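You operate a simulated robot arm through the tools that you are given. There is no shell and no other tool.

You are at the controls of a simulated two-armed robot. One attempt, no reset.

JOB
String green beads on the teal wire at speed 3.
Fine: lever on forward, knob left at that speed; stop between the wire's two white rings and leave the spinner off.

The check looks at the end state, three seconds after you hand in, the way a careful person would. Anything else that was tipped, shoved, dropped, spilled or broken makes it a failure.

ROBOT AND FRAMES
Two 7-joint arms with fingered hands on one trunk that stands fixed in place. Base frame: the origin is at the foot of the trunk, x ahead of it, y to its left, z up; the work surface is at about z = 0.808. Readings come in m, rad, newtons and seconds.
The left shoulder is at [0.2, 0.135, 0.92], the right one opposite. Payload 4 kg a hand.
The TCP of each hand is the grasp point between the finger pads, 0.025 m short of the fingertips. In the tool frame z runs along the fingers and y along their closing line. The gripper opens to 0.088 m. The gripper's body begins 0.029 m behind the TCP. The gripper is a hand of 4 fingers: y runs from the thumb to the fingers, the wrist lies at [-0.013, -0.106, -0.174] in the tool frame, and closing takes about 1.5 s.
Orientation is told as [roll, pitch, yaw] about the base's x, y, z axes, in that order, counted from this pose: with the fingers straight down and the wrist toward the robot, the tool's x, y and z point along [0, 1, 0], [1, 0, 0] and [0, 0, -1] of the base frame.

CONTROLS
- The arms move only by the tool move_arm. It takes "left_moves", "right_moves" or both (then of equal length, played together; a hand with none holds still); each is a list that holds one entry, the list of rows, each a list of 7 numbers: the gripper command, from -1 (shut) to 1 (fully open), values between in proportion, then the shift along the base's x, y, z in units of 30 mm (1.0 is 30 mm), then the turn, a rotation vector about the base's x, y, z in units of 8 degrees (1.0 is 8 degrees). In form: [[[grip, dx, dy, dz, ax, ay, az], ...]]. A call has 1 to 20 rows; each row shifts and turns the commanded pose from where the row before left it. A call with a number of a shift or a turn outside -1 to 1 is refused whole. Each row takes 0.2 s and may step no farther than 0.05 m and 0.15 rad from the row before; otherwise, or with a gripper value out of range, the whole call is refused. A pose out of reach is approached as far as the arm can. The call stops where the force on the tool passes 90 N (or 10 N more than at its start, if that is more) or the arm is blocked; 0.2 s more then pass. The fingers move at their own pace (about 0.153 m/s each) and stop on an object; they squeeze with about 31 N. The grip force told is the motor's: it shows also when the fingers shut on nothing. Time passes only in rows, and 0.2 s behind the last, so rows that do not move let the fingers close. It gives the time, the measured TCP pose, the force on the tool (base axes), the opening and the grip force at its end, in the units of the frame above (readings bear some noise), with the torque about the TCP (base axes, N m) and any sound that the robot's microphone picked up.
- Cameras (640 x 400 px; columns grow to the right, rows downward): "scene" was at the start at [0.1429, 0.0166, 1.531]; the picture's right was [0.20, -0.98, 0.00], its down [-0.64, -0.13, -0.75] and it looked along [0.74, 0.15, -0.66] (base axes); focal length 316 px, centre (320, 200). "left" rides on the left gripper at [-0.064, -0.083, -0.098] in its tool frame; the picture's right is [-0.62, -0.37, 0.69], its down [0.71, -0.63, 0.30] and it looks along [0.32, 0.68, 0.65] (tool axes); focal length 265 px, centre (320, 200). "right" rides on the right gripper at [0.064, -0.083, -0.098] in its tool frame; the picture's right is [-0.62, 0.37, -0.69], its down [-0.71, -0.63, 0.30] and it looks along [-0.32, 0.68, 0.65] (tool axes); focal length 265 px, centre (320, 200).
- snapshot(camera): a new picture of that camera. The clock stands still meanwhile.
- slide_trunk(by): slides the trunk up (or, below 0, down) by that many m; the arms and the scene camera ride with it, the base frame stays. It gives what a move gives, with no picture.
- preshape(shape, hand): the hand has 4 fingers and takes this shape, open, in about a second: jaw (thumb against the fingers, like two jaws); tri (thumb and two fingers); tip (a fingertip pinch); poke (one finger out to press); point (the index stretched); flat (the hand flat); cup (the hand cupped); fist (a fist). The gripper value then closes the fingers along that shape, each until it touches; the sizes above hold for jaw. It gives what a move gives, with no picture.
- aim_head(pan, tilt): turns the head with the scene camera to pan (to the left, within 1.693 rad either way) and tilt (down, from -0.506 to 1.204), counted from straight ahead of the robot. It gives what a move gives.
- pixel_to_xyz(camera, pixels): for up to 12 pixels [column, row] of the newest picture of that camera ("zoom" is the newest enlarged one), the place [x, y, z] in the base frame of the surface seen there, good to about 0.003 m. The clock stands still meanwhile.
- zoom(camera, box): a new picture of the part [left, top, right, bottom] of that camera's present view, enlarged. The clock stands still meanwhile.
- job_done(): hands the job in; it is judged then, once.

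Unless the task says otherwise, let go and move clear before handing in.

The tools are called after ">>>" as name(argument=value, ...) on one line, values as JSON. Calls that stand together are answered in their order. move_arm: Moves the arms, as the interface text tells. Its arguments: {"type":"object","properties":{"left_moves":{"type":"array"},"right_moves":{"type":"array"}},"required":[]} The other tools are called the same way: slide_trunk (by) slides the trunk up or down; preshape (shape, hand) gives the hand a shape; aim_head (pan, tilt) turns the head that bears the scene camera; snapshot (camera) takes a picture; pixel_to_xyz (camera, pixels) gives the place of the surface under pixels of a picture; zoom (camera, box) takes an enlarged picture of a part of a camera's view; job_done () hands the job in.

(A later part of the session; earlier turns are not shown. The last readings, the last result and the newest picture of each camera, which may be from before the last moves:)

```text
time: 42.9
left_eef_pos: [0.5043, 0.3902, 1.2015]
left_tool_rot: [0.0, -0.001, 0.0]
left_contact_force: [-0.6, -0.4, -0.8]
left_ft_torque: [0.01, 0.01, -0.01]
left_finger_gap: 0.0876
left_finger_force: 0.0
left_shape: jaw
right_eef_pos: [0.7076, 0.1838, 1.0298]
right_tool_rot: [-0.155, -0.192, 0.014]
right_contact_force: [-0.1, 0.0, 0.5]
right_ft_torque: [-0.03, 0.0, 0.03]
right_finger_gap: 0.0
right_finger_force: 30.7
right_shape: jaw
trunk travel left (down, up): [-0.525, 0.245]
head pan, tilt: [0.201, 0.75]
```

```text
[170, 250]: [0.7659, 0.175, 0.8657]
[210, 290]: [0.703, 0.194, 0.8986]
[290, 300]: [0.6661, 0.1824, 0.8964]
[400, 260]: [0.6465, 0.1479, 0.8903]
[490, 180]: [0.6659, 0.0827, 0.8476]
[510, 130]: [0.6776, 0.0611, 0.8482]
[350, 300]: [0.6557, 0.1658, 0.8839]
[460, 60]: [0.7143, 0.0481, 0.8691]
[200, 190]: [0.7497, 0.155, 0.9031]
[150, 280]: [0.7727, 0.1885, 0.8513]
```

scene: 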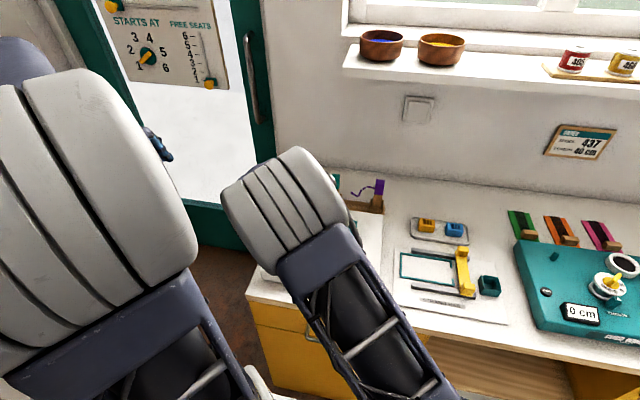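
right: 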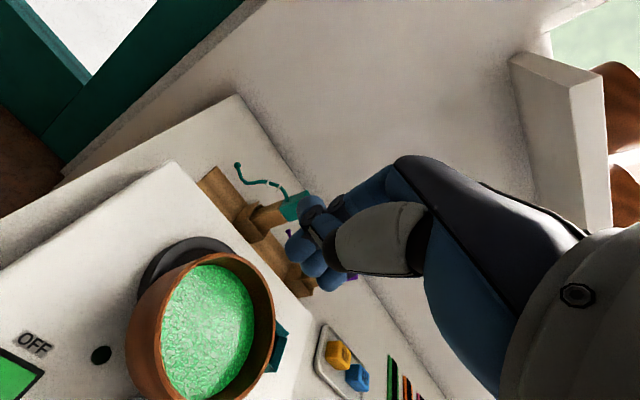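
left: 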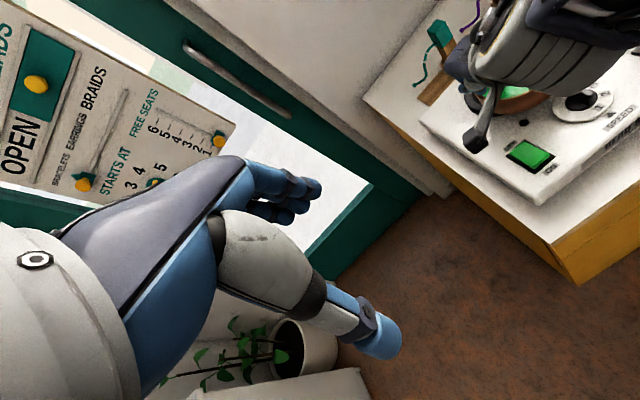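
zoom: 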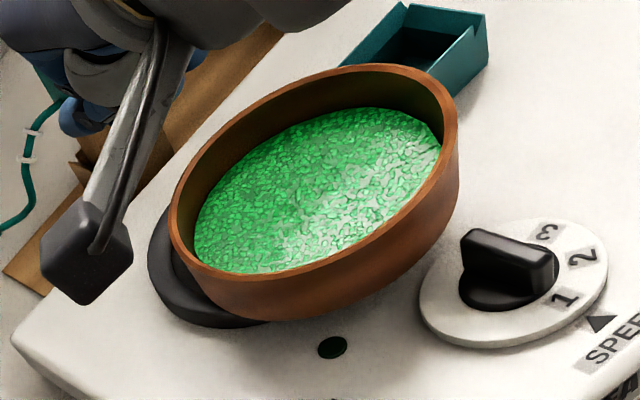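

The bowl stands level with centre (0.6995, 0.1425); it must go +35 mm in x. I'll push it gently from inside with the closed fingers against its far wall (self-centring), first positioning above its middle.

>>> move_arm(right_moves=[[[-1, -0.29, -0.69, 0, 0.55, 0, 0], [-1, -0.29, -0.69, 0, 0.55, 0, 0], [-1, 0, 0, -0.6, 0, 0, 0], [-1, 0, 0, -0.6, 0, 0, 0], [-1, 0, 0, 0, 0, 0, 0]]])

>>> snapshot(camera="right")

>>> zoom(camera="left", box=[420, 10, 640, 180])

```text
time: 44.1
left_eef_pos: [0.5046, 0.3899, 1.2007]
left_tool_rot: [0.001, 0.0, 0.002]
left_contact_force: [-0.4, 0.4, 1.0]
left_ft_torque: [0.03, -0.01, 0.01]
left_finger_gap: 0.0876
left_finger_force: 0.0
left_shape: jaw
right_eef_pos: [0.6911, 0.1414, 0.9938]
right_tool_rot: [0.009, -0.195, -0.021]
right_contact_force: [0.5, 0.3, -0.4]
right_ft_torque: [0.02, 0.0, 0.01]
right_finger_gap: 0.0001
right_finger_force: 31.0
right_shape: jaw
trunk travel left (down, up): [-0.525, 0.245]
head pan, tilt: [0.201, 0.75]
```

```text
taken
```

right: 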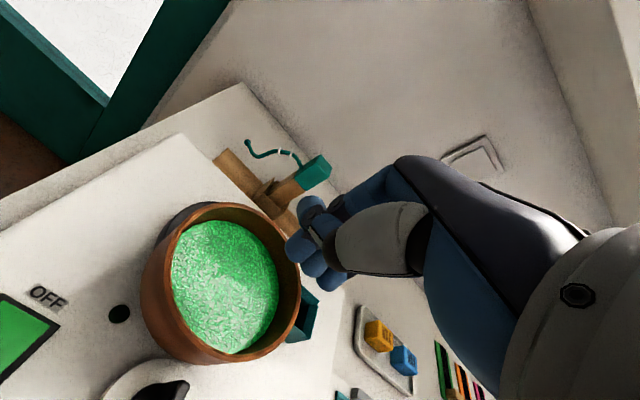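

```text
2.35 times, centred on (530, 95) of left
```

zoom: 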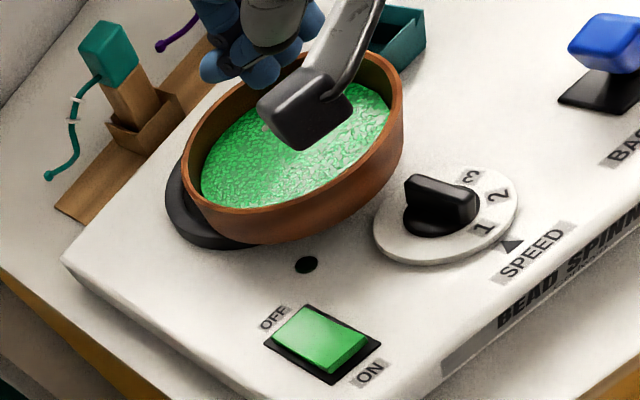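

Hand is above the bowl. I locate the closed fingertips (pixels 288,245; 303,265; 322,280; thumb 310,208) to know the contact surfaces.

>>> pixel_to_xyz(camera="right", pixels=[[288, 248], [300, 240], [303, 265], [316, 280], [330, 285], [310, 205], [320, 215], [335, 205], [318, 250], [330, 265]])

>>> zoom(camera="right", box=[260, 170, 400, 310])

```text
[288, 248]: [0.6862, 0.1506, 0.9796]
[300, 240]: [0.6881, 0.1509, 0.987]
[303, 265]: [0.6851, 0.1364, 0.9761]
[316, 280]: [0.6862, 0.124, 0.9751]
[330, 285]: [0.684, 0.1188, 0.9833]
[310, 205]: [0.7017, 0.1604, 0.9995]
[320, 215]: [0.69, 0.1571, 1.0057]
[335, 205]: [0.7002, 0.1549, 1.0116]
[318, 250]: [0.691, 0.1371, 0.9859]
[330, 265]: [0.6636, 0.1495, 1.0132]
```

```text
2.86 times, centred on (330, 240) of right
```

zoom: 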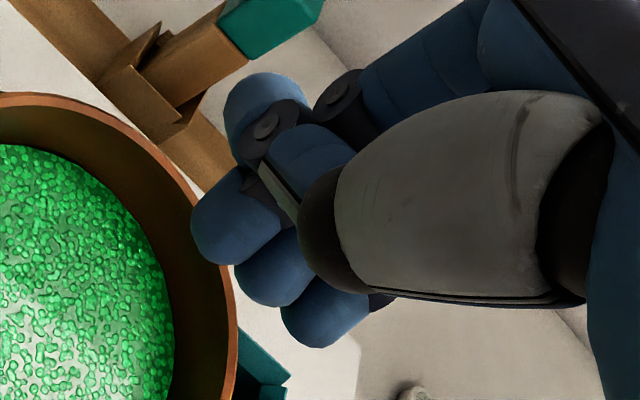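

Fingertips are about 21 mm below the TCP, spanning y 0.118–0.158. I descend so that the tips are just above the beads inside the bowl.

>>> move_arm(right_moves=[[[-1, 0, 0.1, -0.75, 0, 0, 0], [-1, 0, 0, -0.75, 0, 0, 0], [-1, 0, 0, -0.7, 0, 0, 0], [-1, 0, 0, 0, 0, 0, 0]]])

>>> snapshot(camera="right")

>>> zoom(camera="left", box=[420, 10, 640, 180])

```text
time: 45.1
left_eef_pos: [0.5049, 0.3882, 1.2053]
left_tool_rot: [0.002, 0.0, -0.002]
left_contact_force: [-0.1, 0.4, 0.3]
left_ft_torque: [0.03, 0.02, -0.01]
left_finger_gap: 0.0875
left_finger_force: 0.0
left_shape: jaw
right_eef_pos: [0.6962, 0.1365, 0.9248]
right_tool_rot: [0.002, -0.193, -0.037]
right_contact_force: [-0.6, 0.5, -0.4]
right_ft_torque: [0.0, 0.0, 0.02]
right_finger_gap: 0.0
right_finger_force: 31.1
right_shape: jaw
trunk travel left (down, up): [-0.525, 0.245]
head pan, tilt: [0.201, 0.75]
```

```text
taken
```

right: 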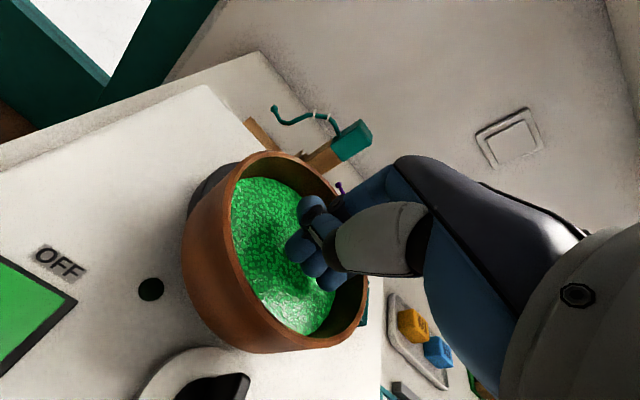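

```text
2.35 times, centred on (530, 95) of left
```

zoom: 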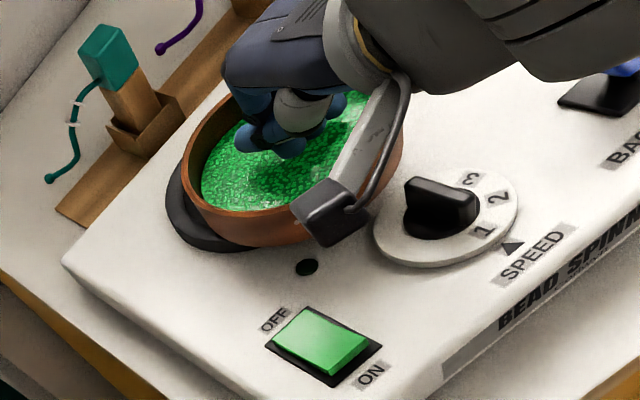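

Fingers are inside the bowl above the beads, nothing touched. I now push slowly toward +x.

>>> move_arm(right_moves=[[[-1, 0.2, 0.1, 0.02, 0, 0, 0.1], [-1, 0.2, 0.1, 0, 0, 0, 0.1], [-1, 0.2, 0, 0, 0, 0, 0.05], [-1, 0.2, 0, 0, 0, 0, 0], [-1, 0.2, 0, 0, 0, 0, 0], [-1, 0, 0, 0, 0, 0, 0]]])

>>> snapshot(camera="right")

>>> zoom(camera="left", box=[420, 10, 640, 180])

```text
time: 46.5
left_eef_pos: [0.5047, 0.3898, 1.2014]
left_tool_rot: [0.0, 0.0, 0.0]
left_contact_force: [0.6, -0.3, -0.7]
left_ft_torque: [-0.02, 0.03, -0.03]
left_finger_gap: 0.0875
left_finger_force: 0.1
left_shape: jaw
right_eef_pos: [0.721, 0.1528, 0.9275]
right_tool_rot: [0.003, -0.191, 0.018]
right_contact_force: [-1.2, -0.2, 0.0]
right_ft_torque: [0.03, 0.02, 0.0]
right_finger_gap: 0.0002
right_finger_force: 31.4
right_shape: jaw
trunk travel left (down, up): [-0.525, 0.245]
head pan, tilt: [0.201, 0.75]
```

```text
taken
```

right: 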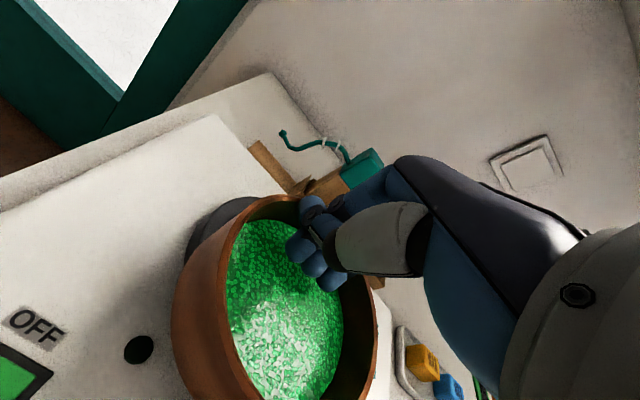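

```text
2.35 times, centred on (530, 95) of left
```

zoom: 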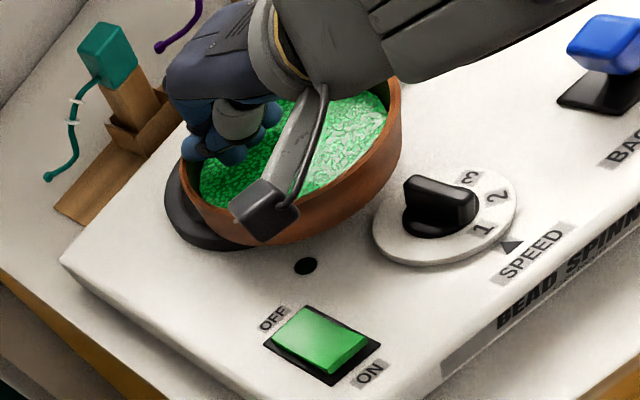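

At (0.721, 0.153) contact is just starting (-1.2 N). I correct y slightly and keep pushing.

>>> move_arm(right_moves=[[[-1, 0, -0.3, 0, 0, 0, -0.1], [-1, 0.2, 0, 0, 0, 0, 0], [-1, 0.2, 0, 0, 0, 0, 0], [-1, 0.2, 0, 0, 0, 0, 0], [-1, 0.2, 0, 0, 0, 0, 0], [-1, 0, 0, 0, 0, 0, 0]]])

>>> snapshot(camera="right")

>>> zoom(camera="left", box=[420, 10, 640, 180])

```text
time: 47.9
left_eef_pos: [0.5046, 0.389, 1.2029]
left_tool_rot: [0.001, 0.0, 0.0]
left_contact_force: [0.2, -0.8, 0.1]
left_ft_torque: [0.0, 0.02, 0.0]
left_finger_gap: 0.0876
left_finger_force: 0.0
left_shape: jaw
right_eef_pos: [0.7465, 0.1437, 0.9258]
right_tool_rot: [0.003, -0.192, 0.004]
right_contact_force: [-0.4, -0.5, 0.2]
right_ft_torque: [-0.01, -0.02, 0.02]
right_finger_gap: 0.0001
right_finger_force: 31.2
right_shape: jaw
trunk travel left (down, up): [-0.525, 0.245]
head pan, tilt: [0.201, 0.75]
```

```text
taken
```

right: 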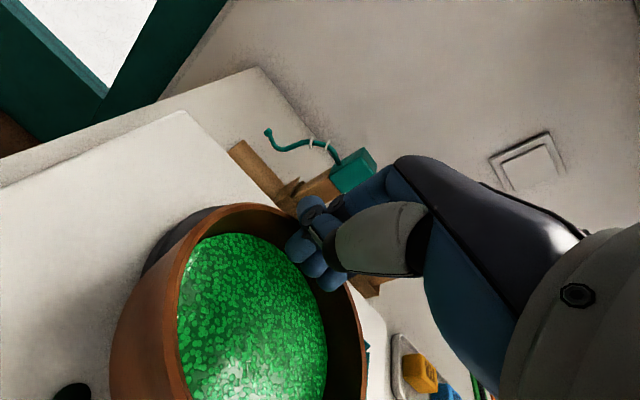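

```text
2.35 times, centred on (530, 95) of left
```

zoom: 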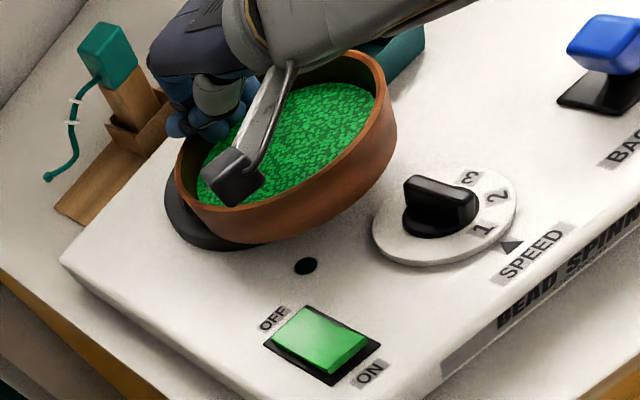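

The bowl has begun to slide. I measure its rim now in the left zoom.

>>> pixel_to_xyz(camera="zoom", pixels=[[178, 175], [185, 200], [210, 212], [260, 203], [310, 185], [355, 155], [385, 110], [385, 75], [372, 55], [345, 50], [340, 215], [240, 180]])

>>> pixel_to_xyz(camera="right", pixels=[[240, 207], [200, 235], [178, 290], [175, 350], [365, 330], [364, 360], [280, 215], [350, 300]])

```text
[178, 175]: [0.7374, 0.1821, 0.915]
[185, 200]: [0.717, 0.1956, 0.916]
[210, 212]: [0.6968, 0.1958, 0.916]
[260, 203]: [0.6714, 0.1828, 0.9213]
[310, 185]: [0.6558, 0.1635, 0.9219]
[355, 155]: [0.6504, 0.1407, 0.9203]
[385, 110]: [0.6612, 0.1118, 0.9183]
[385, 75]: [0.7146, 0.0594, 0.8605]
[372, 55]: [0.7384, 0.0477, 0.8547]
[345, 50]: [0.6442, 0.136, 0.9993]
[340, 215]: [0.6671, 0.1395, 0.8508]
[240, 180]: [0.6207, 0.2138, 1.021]
```

```text
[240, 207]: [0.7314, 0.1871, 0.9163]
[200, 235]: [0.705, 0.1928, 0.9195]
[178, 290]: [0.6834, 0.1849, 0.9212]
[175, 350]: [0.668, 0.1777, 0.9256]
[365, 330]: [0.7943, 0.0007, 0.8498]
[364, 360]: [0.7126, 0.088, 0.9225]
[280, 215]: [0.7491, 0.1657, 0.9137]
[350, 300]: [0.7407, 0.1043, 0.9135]
```

The bowl's centre is now about (0.703, 0.143), with slight tilt as its back dips into the recess. I push on 24 mm.

>>> move_arm(right_moves=[[[-1, 0.2, 0, 0, 0, 0, 0], [-1, 0.2, 0, 0, 0, 0, 0], [-1, 0.2, 0, 0, 0, 0, 0], [-1, 0.2, 0, 0, 0, 0, 0], [-1, 0, 0, 0, 0, 0, 0]]])

>>> snapshot(camera="right")

>>> zoom(camera="left", box=[420, 10, 640, 180])

>>> pixel_to_xyz(camera="zoom", pixels=[[178, 175], [185, 200], [210, 208], [260, 199], [310, 180], [350, 150], [375, 110], [382, 75]])

```text
time: 49.1
left_eef_pos: [0.5039, 0.3894, 1.2021]
left_tool_rot: [-0.001, 0.001, 0.002]
left_contact_force: [0.2, -0.3, 0.4]
left_ft_torque: [0.01, -0.01, 0.01]
left_finger_gap: 0.0877
left_finger_force: 0.0
left_shape: jaw
right_eef_pos: [0.7676, 0.1442, 0.9263]
right_tool_rot: [0.005, -0.193, 0.007]
right_contact_force: [0.2, -0.8, 1.1]
right_ft_torque: [0.01, 0.01, -0.02]
right_finger_gap: 0.0002
right_finger_force: 31.1
right_shape: jaw
trunk travel left (down, up): [-0.525, 0.245]
head pan, tilt: [0.201, 0.75]
```

```text
taken
```

right: 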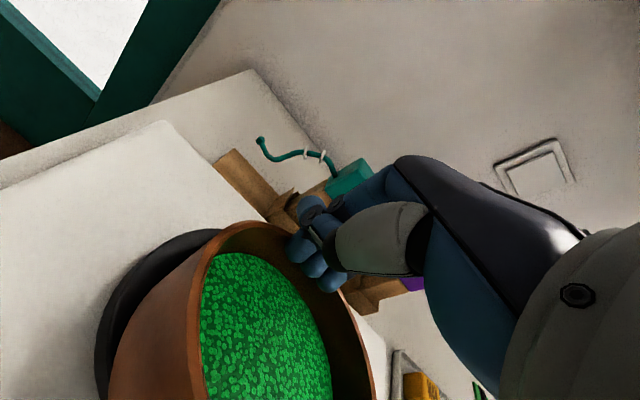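

```text
2.35 times, centred on (530, 95) of left
```

zoom: 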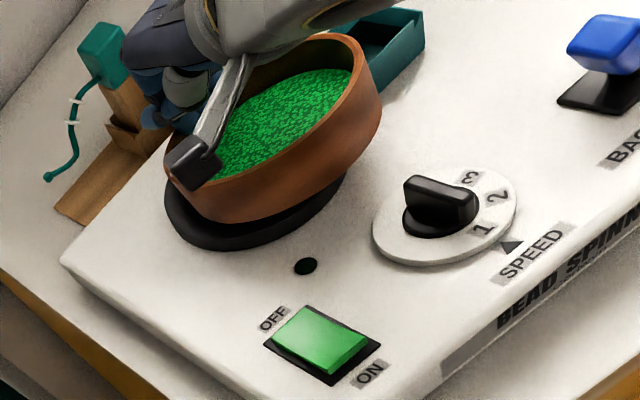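

```text
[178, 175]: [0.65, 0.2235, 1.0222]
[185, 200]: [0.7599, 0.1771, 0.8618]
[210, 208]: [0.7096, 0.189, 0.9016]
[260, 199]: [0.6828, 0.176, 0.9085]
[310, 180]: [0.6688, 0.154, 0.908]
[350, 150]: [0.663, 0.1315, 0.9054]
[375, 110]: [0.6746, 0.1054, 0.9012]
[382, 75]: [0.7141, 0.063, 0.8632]
```

The bowl's front has lifted slightly: its foot has likely reached the recess's far edge. I back the fingers off so that it can settle.

>>> move_arm(right_moves=[[[-1, -0.15, 0, 0, 0, 0, 0], [-1, -0.15, 0, 0, 0, 0, 0], [-1, -0.15, 0, 0, 0, 0, 0], [-1, -0.15, 0, 0, 0, 0, 0], [-1, -0.2, 0, 0, 0, 0, 0], [-1, 0, 0, 0, 0, 0, 0]]])

>>> snapshot(camera="right")

>>> zoom(camera="left", box=[420, 10, 640, 180])

```text
time: 50.5
left_eef_pos: [0.5049, 0.3902, 1.2026]
left_tool_rot: [-0.001, -0.001, 0.002]
left_contact_force: [-0.7, -0.1, 0.0]
left_ft_torque: [-0.02, 0.01, 0.0]
left_finger_gap: 0.0876
left_finger_force: 0.1
left_shape: jaw
right_eef_pos: [0.7445, 0.1451, 0.9265]
right_tool_rot: [0.003, -0.192, 0.004]
right_contact_force: [0.4, 0.2, -1.2]
right_ft_torque: [0.01, -0.02, 0.03]
right_finger_gap: 0.0
right_finger_force: 31.2
right_shape: jaw
trunk travel left (down, up): [-0.525, 0.245]
head pan, tilt: [0.201, 0.75]
```

```text
taken
```

right: 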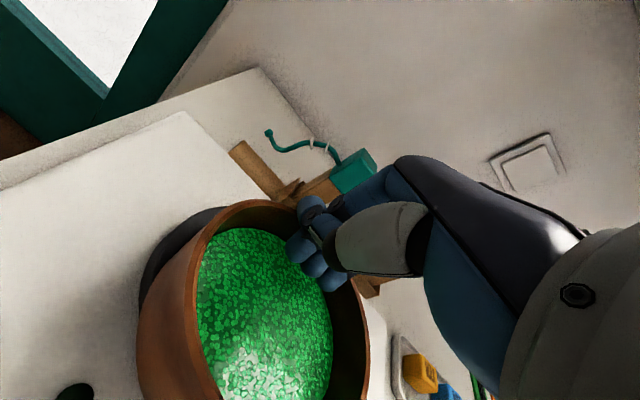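

```text
2.35 times, centred on (530, 95) of left
```

zoom: 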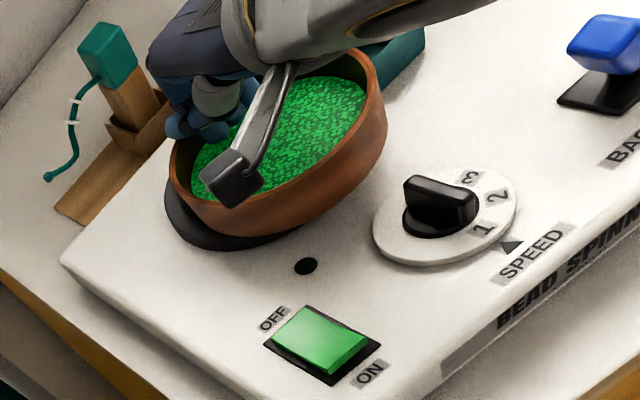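

The bowl has settled lower. I lift the hand out to measure it cleanly.

>>> move_arm(right_moves=[[[-1, -0.2, 0, 0.4, 0, 0, 0], [-1, -0.2, 0, 0.7, 0, 0, 0], [-1, -0.3, 0, 0.9, 0, 0, 0], [-1, -0.3, 0, 0.9, 0, 0, 0], [-1, 0, 0, 0.6, 0, 0, 0], [-1, 0, 0, 0, 0, 0, 0]]])

>>> snapshot(camera="right")

>>> zoom(camera="left", box=[420, 10, 640, 180])

```text
time: 51.9
left_eef_pos: [0.5048, 0.3892, 1.202]
left_tool_rot: [0.001, -0.001, -0.001]
left_contact_force: [0.5, 0.2, -0.7]
left_ft_torque: [0.01, -0.01, -0.01]
left_finger_gap: 0.0876
left_finger_force: 0.1
left_shape: jaw
right_eef_pos: [0.7159, 0.143, 1.0314]
right_tool_rot: [0.003, -0.193, 0.007]
right_contact_force: [-1.2, -0.8, 0.3]
right_ft_torque: [-0.01, -0.03, 0.02]
right_finger_gap: 0.0003
right_finger_force: 30.9
right_shape: jaw
trunk travel left (down, up): [-0.525, 0.245]
head pan, tilt: [0.201, 0.75]
```

```text
taken
```

right: 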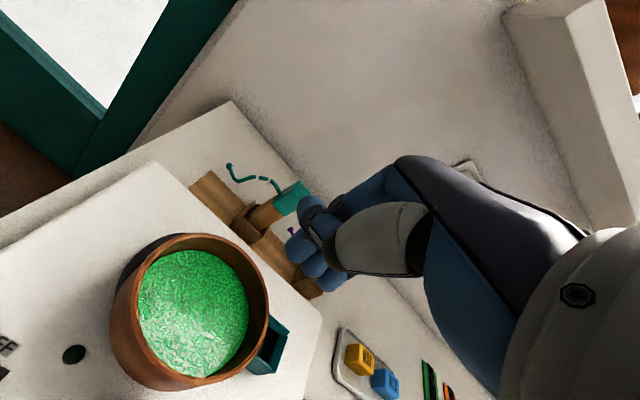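

```text
2.35 times, centred on (530, 95) of left
```

zoom: 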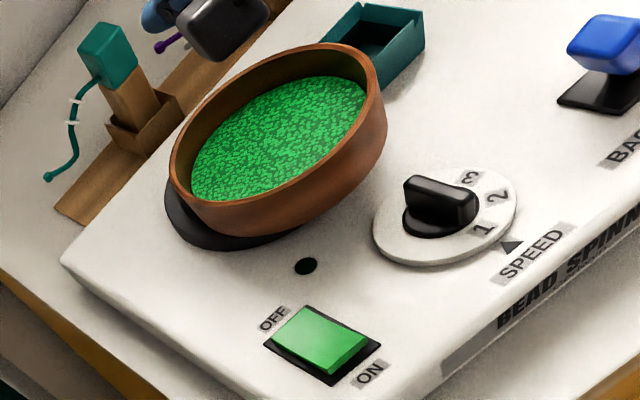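

>>> pixel_to_xyz(camera="zoom", pixels=[[173, 165], [185, 205], [210, 228], [260, 222], [310, 197], [350, 165], [376, 125], [380, 80], [355, 50], [310, 50], [240, 75], [195, 120]])

>>> zoom(camera="right", box=[90, 220, 290, 400])

>>> pixel_to_xyz(camera="zoom", pixels=[[310, 37], [230, 65], [160, 130], [125, 210], [150, 290], [210, 360], [290, 370], [370, 340], [415, 270], [425, 190], [400, 90], [360, 50]])

```text
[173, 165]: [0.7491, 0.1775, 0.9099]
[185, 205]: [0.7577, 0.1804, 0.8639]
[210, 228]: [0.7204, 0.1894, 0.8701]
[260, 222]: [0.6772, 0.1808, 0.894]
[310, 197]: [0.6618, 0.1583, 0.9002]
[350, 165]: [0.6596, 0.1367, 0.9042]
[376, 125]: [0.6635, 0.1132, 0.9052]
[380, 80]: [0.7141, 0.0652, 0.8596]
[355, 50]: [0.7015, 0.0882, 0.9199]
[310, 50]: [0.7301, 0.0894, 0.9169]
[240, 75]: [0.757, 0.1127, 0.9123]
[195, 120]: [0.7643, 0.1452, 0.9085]
```

```text
2.22 times, centred on (190, 310) of right
```

zoom: 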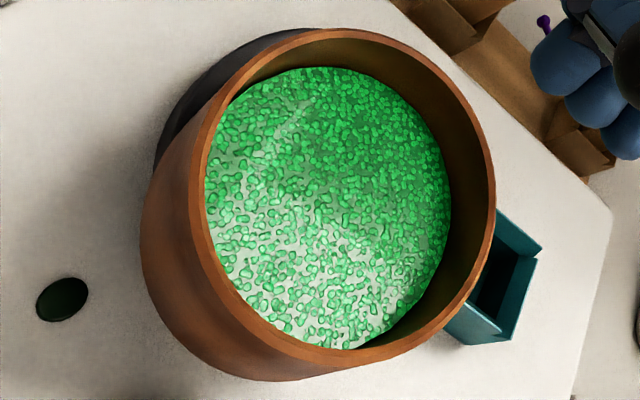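

```text
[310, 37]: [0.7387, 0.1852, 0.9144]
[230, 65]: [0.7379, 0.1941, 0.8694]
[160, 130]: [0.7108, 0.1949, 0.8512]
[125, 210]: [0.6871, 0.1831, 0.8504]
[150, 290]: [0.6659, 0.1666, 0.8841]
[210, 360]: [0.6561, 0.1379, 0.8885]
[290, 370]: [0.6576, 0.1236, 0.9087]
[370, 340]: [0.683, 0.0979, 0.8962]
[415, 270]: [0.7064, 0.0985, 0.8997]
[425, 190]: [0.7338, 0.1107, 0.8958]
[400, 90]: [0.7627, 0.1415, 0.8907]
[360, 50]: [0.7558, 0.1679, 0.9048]
```

The bowl is now at about (0.712, 0.1415), back edge in the recess and front on the lip, tilted ~7°; friction makes pushing tip it. I'll regrip it instead with a better-balanced three-point shape, so I look at the "tri" shape first.

>>> preshape(hand="right", shape="tri")

>>> snapshot(camera="right")

>>> zoom(camera="left", box=[420, 0, 640, 160])

```text
time: 52.8
left_eef_pos: [0.5036, 0.3891, 1.202]
left_tool_rot: [0.0, 0.0, 0.001]
left_contact_force: [-0.2, -0.1, 0.1]
left_ft_torque: [-0.02, 0.04, 0.01]
left_finger_gap: 0.0879
left_finger_force: 0.0
left_shape: jaw
right_eef_pos: [0.7146, 0.1434, 1.0305]
right_tool_rot: [0.004, -0.192, 0.007]
right_contact_force: [2.0, -0.1, -0.1]
right_ft_torque: [-0.01, -0.01, -0.01]
right_finger_gap: 0.0875
right_finger_force: 0.1
right_shape: tri
trunk travel left (down, up): [-0.525, 0.245]
head pan, tilt: [0.201, 0.75]
```

```text
taken
```

right: 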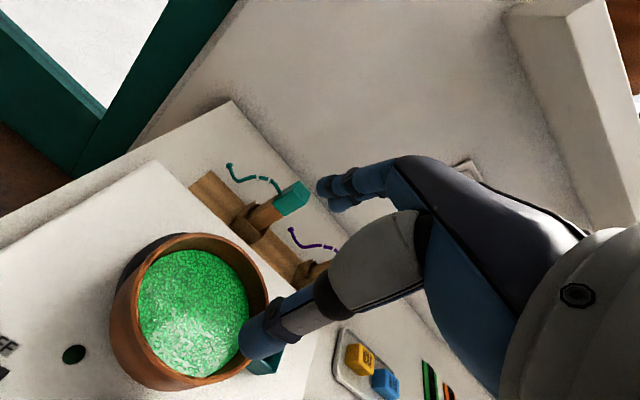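

```text
2.50 times, centred on (530, 80) of left
```

zoom: 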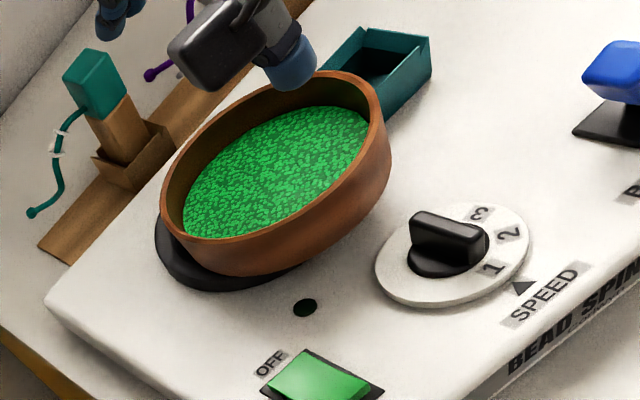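

>>> pixel_to_xyz(camera="right", pixels=[[323, 190], [335, 180], [340, 207], [352, 205], [252, 345], [262, 335], [285, 322], [250, 325]])

>>> zoom(camera="right", box=[230, 150, 430, 370])

```text
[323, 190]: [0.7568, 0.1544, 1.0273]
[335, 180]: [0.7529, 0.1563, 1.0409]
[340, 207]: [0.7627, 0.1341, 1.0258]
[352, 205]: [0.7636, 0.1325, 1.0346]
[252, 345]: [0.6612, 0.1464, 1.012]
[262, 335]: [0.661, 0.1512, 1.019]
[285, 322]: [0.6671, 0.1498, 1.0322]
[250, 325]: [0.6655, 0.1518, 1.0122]
```

```text
1.82 times, centred on (330, 260) of right
```

zoom: 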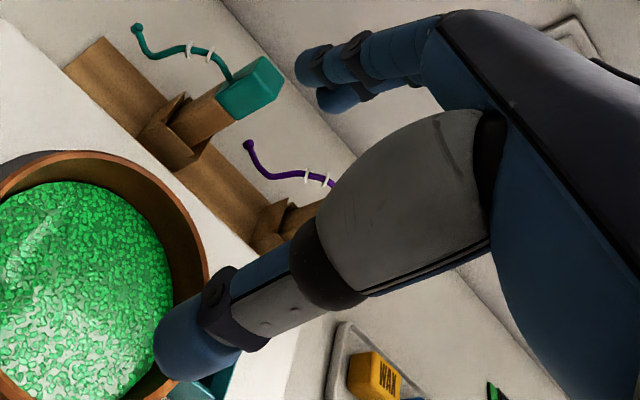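

Tri gives thumb (y≈0.143) between the two fingers (≈0.147, 0.127): balanced. I measure the front rim of the bowl for the regrip.

>>> zoom(camera="right", box=[90, 220, 290, 400])

>>> pixel_to_xyz(camera="zoom", pixels=[[197, 180], [198, 210], [207, 245], [222, 280], [245, 315], [275, 338], [310, 352], [345, 357], [385, 350], [202, 150], [440, 305], [490, 200]])

```text
2.22 times, centred on (190, 310) of right
```

zoom: 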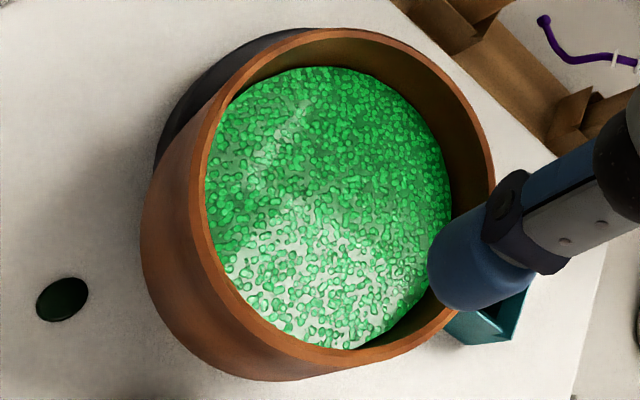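

```text
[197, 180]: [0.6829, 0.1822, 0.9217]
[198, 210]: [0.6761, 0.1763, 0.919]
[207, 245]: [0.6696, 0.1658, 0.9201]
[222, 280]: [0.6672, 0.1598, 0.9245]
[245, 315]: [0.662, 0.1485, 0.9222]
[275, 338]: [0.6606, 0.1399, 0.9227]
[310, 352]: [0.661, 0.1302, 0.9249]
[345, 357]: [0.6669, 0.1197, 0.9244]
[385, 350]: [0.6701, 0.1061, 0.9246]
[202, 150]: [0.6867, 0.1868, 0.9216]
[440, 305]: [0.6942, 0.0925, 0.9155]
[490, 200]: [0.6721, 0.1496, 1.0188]
```

The front rim is at x≈0.661, z≈0.923; bowl centre (0.7125, 0.1405). I go above the front wall with tri half-open and come down most of the way.

>>> move_arm(right_moves=[[[0.3, -0.6, 0, 0, 0, 0, 0], [0.3, -0.6, 0, 0, 0, 0, 0], [0.3, -0.58, 0.03, 0, 0, 0, 0], [0.3, 0, 0, -0.7, 0, 0, 0], [0.3, 0, 0, -0.7, 0, 0, 0], [0.3, 0, 0, -0.7, 0, 0, 0], [0.3, 0, 0, 0, 0, 0, 0]]])

>>> snapshot(camera="right")

>>> zoom(camera="left", box=[420, 0, 640, 160])

```text
time: 53.6
left_eef_pos: [0.5036, 0.3908, 1.202]
left_tool_rot: [-0.002, -0.001, 0.004]
left_contact_force: [0.6, 0.5, 0.6]
left_ft_torque: [0.02, 0.01, -0.02]
left_finger_gap: 0.0878
left_finger_force: 0.2
left_shape: jaw
right_eef_pos: [0.7028, 0.066, 1.0328]
right_tool_rot: [0.008, -0.195, -0.162]
right_contact_force: [0.8, -0.2, -0.5]
right_ft_torque: [0.01, -0.01, -0.01]
right_finger_gap: 0.0576
right_finger_force: 0.1
right_shape: tri
trunk travel left (down, up): [-0.525, 0.245]
head pan, tilt: [0.201, 0.75]
stopped in row 4 (right hand): the arm was blocked; the commanded pose is now the measured one
```

```text
taken
```

right: 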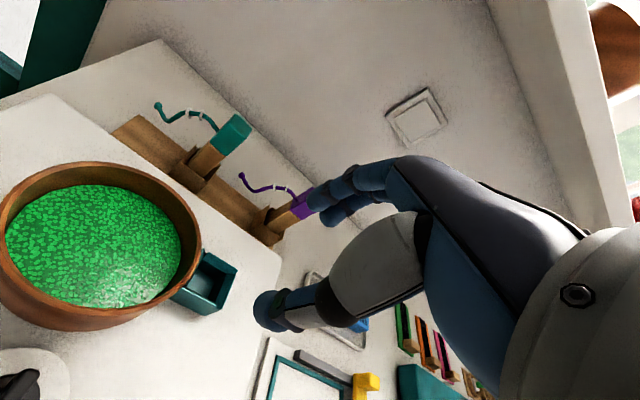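

```text
2.50 times, centred on (530, 80) of left
```

zoom: 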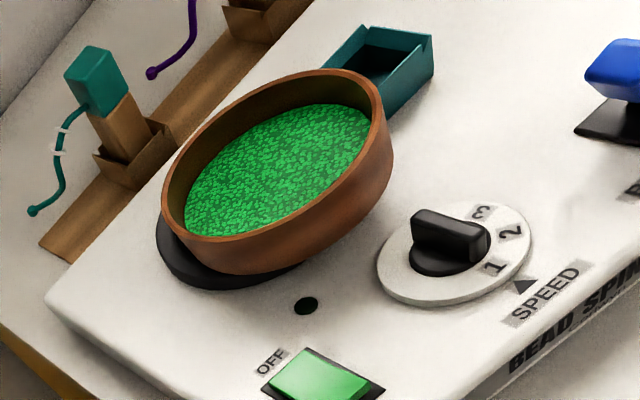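

The right arm was blocked (probably against the robot's own other arm) and drifted to y 0.066; the bowl was not touched. I withdraw the right arm and will use the left arm for this work instead.

>>> move_arm(right_moves=[[[0.3, 0, -0.9, 0.6, 0, 0.15, 0.13], [0.3, 0, -0.95, 0.6, 0, 0.15, 0.13], [0.3, -0.2, -0.95, 0.4, 0, 0.15, 0.13], [0.3, -0.3, -0.95, 0.4, 0, 0.15, 0.13], [0.3, -0.3, -0.95, 0.4, 0, 0.15, 0.13], [0.3, -0.3, -0.95, 0.4, 0, 0.15, 0.13], [0.3, -0.4, -0.95, 0.4, 0, 0.15, 0.13], [0.3, -0.4, -0.95, 0.4, 0, 0.15, 0.13], [0.3, -0.4, -0.95, 0.4, 0, 0.15, 0.1], [0.3, 0, 0, 0, 0, 0, 0]]])

>>> snapshot(camera="scene")

>>> snapshot(camera="right")

```text
time: 55.8
left_eef_pos: [0.5034, 0.3901, 1.2021]
left_tool_rot: [-0.001, 0.0, 0.001]
left_contact_force: [0.2, -0.1, -0.1]
left_ft_torque: [-0.02, -0.03, 0.01]
left_finger_gap: 0.0875
left_finger_force: 0.2
left_shape: jaw
right_eef_pos: [0.6308, -0.187, 1.1525]
right_tool_rot: [-0.008, -0.007, 0.004]
right_contact_force: [0.7, 0.0, -0.6]
right_ft_torque: [-0.01, -0.02, 0.04]
right_finger_gap: 0.0575
right_finger_force: 0.0
right_shape: tri
trunk travel left (down, up): [-0.525, 0.245]
head pan, tilt: [0.201, 0.75]
```

```text
taken
```

scene: 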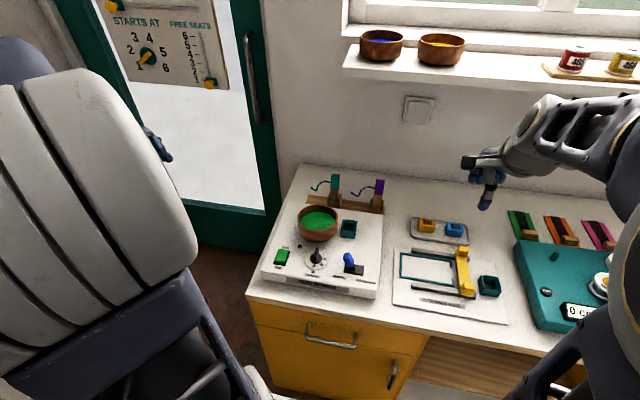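

```text
taken
```

right: 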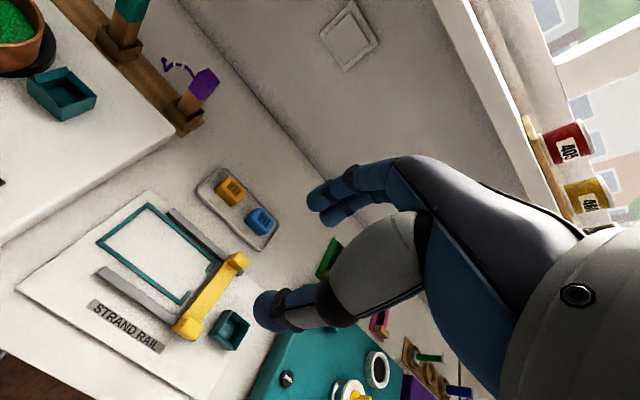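

The workspace is clear and the bowl sits on the disc at (318,222). I shape the left hand to tri and bring it above the bowl's front with the same forward pitch.

>>> preshape(hand="left", shape="tri")

>>> move_arm(left_moves=[[[0.3, 0.55, -0.92, -0.3, 0, -0.15, 0], [0.3, 0.55, -0.92, -0.3, 0, -0.15, 0], [0.3, 0.55, -0.92, -0.3, 0, -0.15, 0], [0.3, 0.55, -0.92, -0.3, 0, -0.15, 0], [0.3, 0.55, -0.92, -0.3, 0, -0.15, 0], [0.3, 0.55, -0.92, -0.3, 0, -0.15, 0], [0.3, 0.55, -0.92, -0.3, 0, -0.15, 0], [0.3, 0.55, -0.92, -0.3, 0, -0.15, 0], [0.3, 0.5, -0.92, -0.3, 0, -0.15, 0], [0.3, 0, 0, 0, 0, 0, 0]]])

>>> snapshot(camera="left")

>>> snapshot(camera="scene")

```text
time: 56.7
left_eef_pos: [0.5038, 0.39, 1.2012]
left_tool_rot: [-0.002, 0.0, 0.002]
left_contact_force: [0.6, -0.3, -0.1]
left_ft_torque: [0.02, 0.01, -0.01]
left_finger_gap: 0.0878
left_finger_force: 0.0
left_shape: tri
right_eef_pos: [0.6324, -0.1857, 1.1523]
right_tool_rot: [-0.008, -0.005, 0.003]
right_contact_force: [0.4, 0.2, 0.2]
right_ft_torque: [-0.06, 0.02, -0.02]
right_finger_gap: 0.0575
right_finger_force: 0.0
right_shape: tri
trunk travel left (down, up): [-0.525, 0.245]
head pan, tilt: [0.201, 0.75]
```

```text
time: 58.9
left_eef_pos: [0.6512, 0.1424, 1.1213]
left_tool_rot: [-0.002, -0.188, 0.004]
left_contact_force: [0.1, 0.2, 0.0]
left_ft_torque: [0.01, 0.0, 0.0]
left_finger_gap: 0.0574
left_finger_force: 0.0
left_shape: tri
right_eef_pos: [0.6328, -0.1865, 1.1524]
right_tool_rot: [-0.006, -0.006, 0.001]
right_contact_force: [-0.6, -0.1, 0.1]
right_ft_torque: [-0.01, 0.0, 0.0]
right_finger_gap: 0.0575
right_finger_force: 0.0
right_shape: tri
trunk travel left (down, up): [-0.525, 0.245]
head pan, tilt: [0.201, 0.75]
```

```text
taken
```

left: 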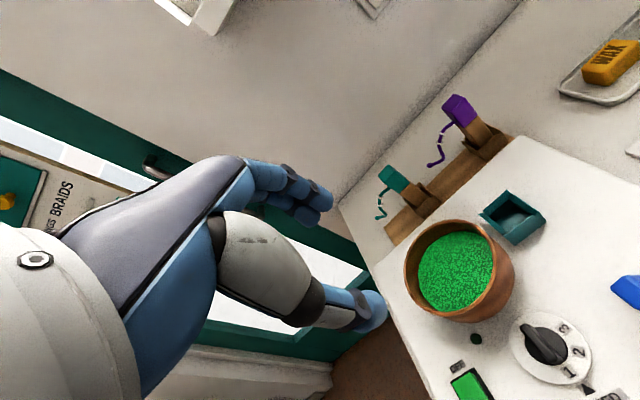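

```text
taken
```

scene: 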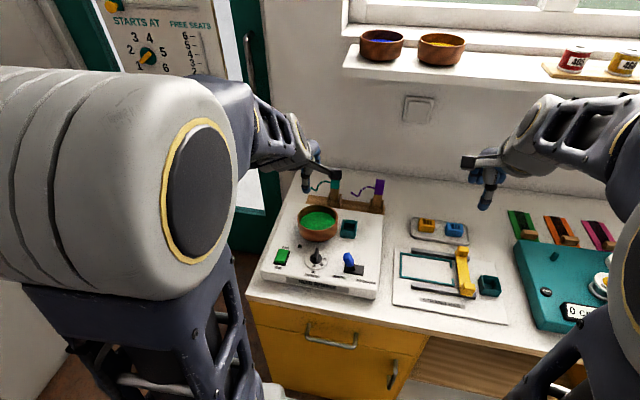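

The left hand is at (0.651, 0.142, 1.121), with free views from both cameras. I measure the bowl rim and my fingertips again.

>>> zoom(camera="left", box=[380, 180, 560, 350])

>>> pixel_to_xyz(camera="left", pixels=[[405, 265], [420, 235], [455, 220], [490, 235], [508, 265], [505, 300], [480, 318], [445, 316], [418, 295], [323, 200], [305, 220], [375, 305]])

>>> zoom(camera="scene", box=[260, 170, 400, 310])

```text
2.35 times, centred on (470, 265) of left
```

zoom: 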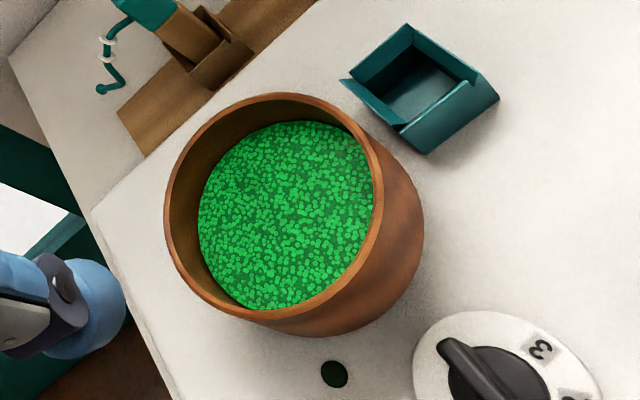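

```text
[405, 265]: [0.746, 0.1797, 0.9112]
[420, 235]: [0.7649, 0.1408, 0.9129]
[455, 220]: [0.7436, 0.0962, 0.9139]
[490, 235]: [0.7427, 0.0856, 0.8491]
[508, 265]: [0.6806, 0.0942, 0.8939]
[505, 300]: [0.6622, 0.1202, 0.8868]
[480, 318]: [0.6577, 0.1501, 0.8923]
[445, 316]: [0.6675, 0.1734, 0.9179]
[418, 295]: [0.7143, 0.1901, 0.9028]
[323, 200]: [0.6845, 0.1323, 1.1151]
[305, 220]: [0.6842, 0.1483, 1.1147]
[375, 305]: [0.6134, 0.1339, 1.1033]
```

```text
2.86 times, centred on (330, 240) of scene
```

zoom: 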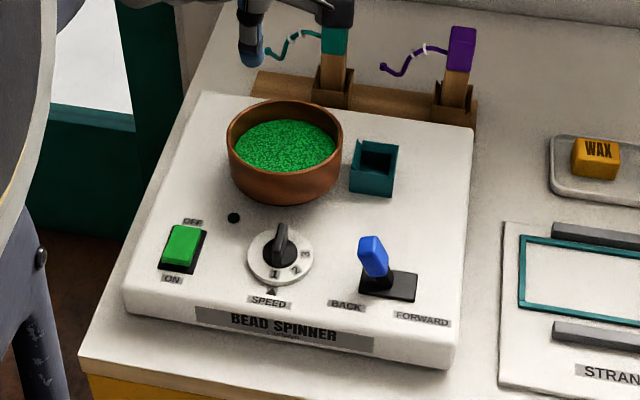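

The scene zoom gives a clear view of bowl, dial, lever. I descend to just above the front rim.

>>> move_arm(left_moves=[[[0.3, 0.33, -0.18, -0.8, 0, 0, 0], [0.3, 0, 0, -0.9, 0, 0, 0], [0.3, 0, 0, -0.9, 0, 0, 0], [0.3, 0, 0, -0.9, 0, 0, 0], [0.3, 0, 0, -0.9, 0, 0, 0], [0.3, 0, 0, 0, 0, 0, 0]]])

>>> snapshot(camera="left")

>>> zoom(camera="scene", box=[260, 170, 400, 310])

```text
time: 60.3
left_eef_pos: [0.662, 0.1372, 0.9901]
left_tool_rot: [-0.002, -0.188, 0.002]
left_contact_force: [0.7, -0.5, -0.1]
left_ft_torque: [0.01, -0.01, 0.01]
left_finger_gap: 0.0576
left_finger_force: 0.0
left_shape: tri
right_eef_pos: [0.6323, -0.1865, 1.1536]
right_tool_rot: [-0.006, -0.008, 0.001]
right_contact_force: [0.5, 0.2, 1.1]
right_ft_torque: [0.0, -0.03, 0.0]
right_finger_gap: 0.0576
right_finger_force: 0.0
right_shape: tri
trunk travel left (down, up): [-0.525, 0.245]
head pan, tilt: [0.201, 0.75]
```

```text
taken
```

left: 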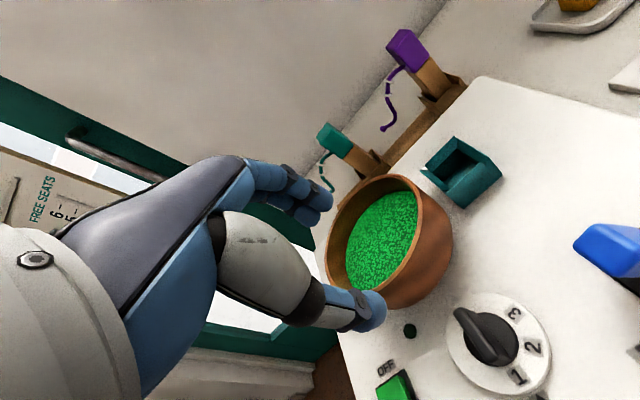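

```text
2.86 times, centred on (330, 240) of scene
```

zoom: 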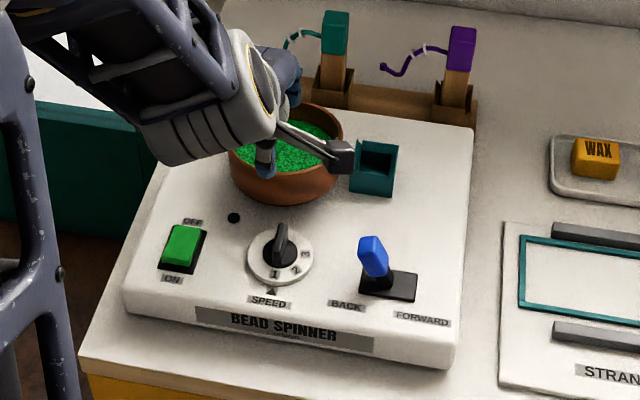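

Positioned over the front wall at (0.662, 0.137, 0.990). I descend the last 59 mm to straddle the wall.

>>> move_arm(left_moves=[[[0.3, 0, 0, -0.7, 0, 0, 0], [0.3, 0, 0, -0.7, 0, 0, 0], [0.3, 0, 0, -0.55, 0, 0, 0], [0.3, 0, 0, 0, 0, 0, 0]]])

>>> snapshot(camera="left")

>>> zoom(camera="scene", box=[290, 180, 370, 260])

```text
time: 61.3
left_eef_pos: [0.6613, 0.1364, 0.9288]
left_tool_rot: [-0.001, -0.189, 0.002]
left_contact_force: [-0.3, 0.3, -0.8]
left_ft_torque: [-0.01, 0.01, 0.02]
left_finger_gap: 0.0574
left_finger_force: 0.1
left_shape: tri
right_eef_pos: [0.6321, -0.1863, 1.1534]
right_tool_rot: [-0.007, -0.006, 0.001]
right_contact_force: [0.0, 0.2, -0.4]
right_ft_torque: [-0.01, 0.0, 0.01]
right_finger_gap: 0.0576
right_finger_force: 0.0
right_shape: tri
trunk travel left (down, up): [-0.525, 0.245]
head pan, tilt: [0.201, 0.75]
```

```text
taken
```

left: 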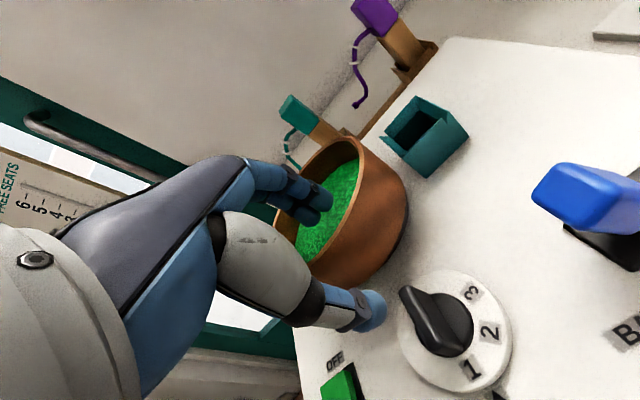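

```text
5.00 times, centred on (330, 220) of scene
```

zoom: 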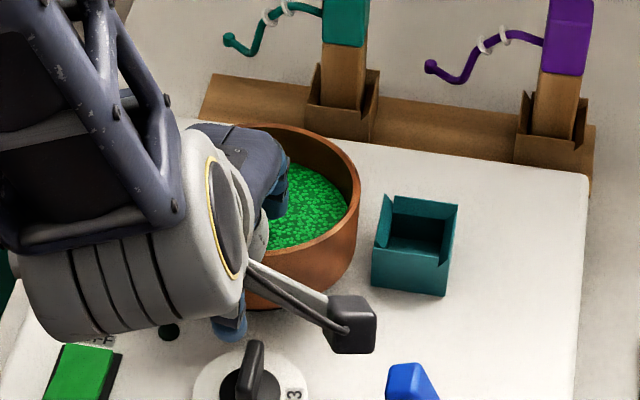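

The wall is between thumb and two fingers; beads untouched. I close the hand.

>>> move_arm(left_moves=[[[0.0, 0, 0, 0, 0, 0, 0], [-0.3, 0, 0, 0, 0, 0, 0], [-0.6, 0, 0, 0, 0, 0, 0], [-0.8, 0, 0, 0, 0, 0, 0], [-1, 0, 0, 0, 0, 0, 0], [-1, 0, 0, 0, 0, 0, 0], [-1, 0, 0, 0, 0, 0, 0], [-1, 0, 0, 0, 0, 0, 0]]])

>>> snapshot(camera="left")

>>> zoom(camera="left", box=[240, 120, 440, 340])

```text
time: 63.1
left_eef_pos: [0.6624, 0.1357, 0.9299]
left_tool_rot: [-0.003, -0.188, 0.003]
left_contact_force: [-1.4, -0.1, -0.2]
left_ft_torque: [0.01, 0.05, 0.01]
left_finger_gap: 0.0
left_finger_force: 31.1
left_shape: tri
right_eef_pos: [0.6326, -0.187, 1.1534]
right_tool_rot: [-0.006, -0.007, 0.002]
right_contact_force: [0.9, 0.3, -0.2]
right_ft_torque: [0.04, 0.01, 0.03]
right_finger_gap: 0.0574
right_finger_force: 0.1
right_shape: tri
trunk travel left (down, up): [-0.525, 0.245]
head pan, tilt: [0.201, 0.75]
```

```text
taken
```

left: 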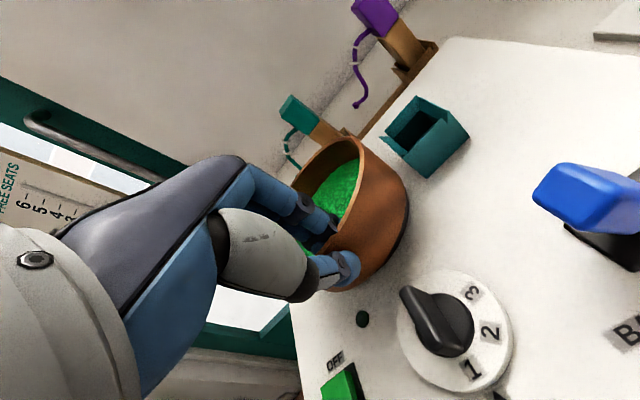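

```text
1.82 times, centred on (340, 230) of left
```

zoom: 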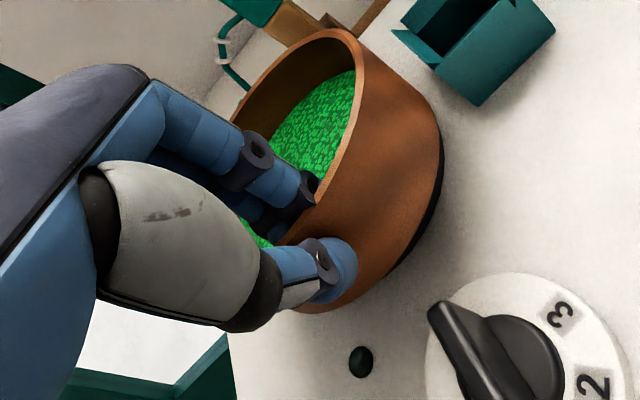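

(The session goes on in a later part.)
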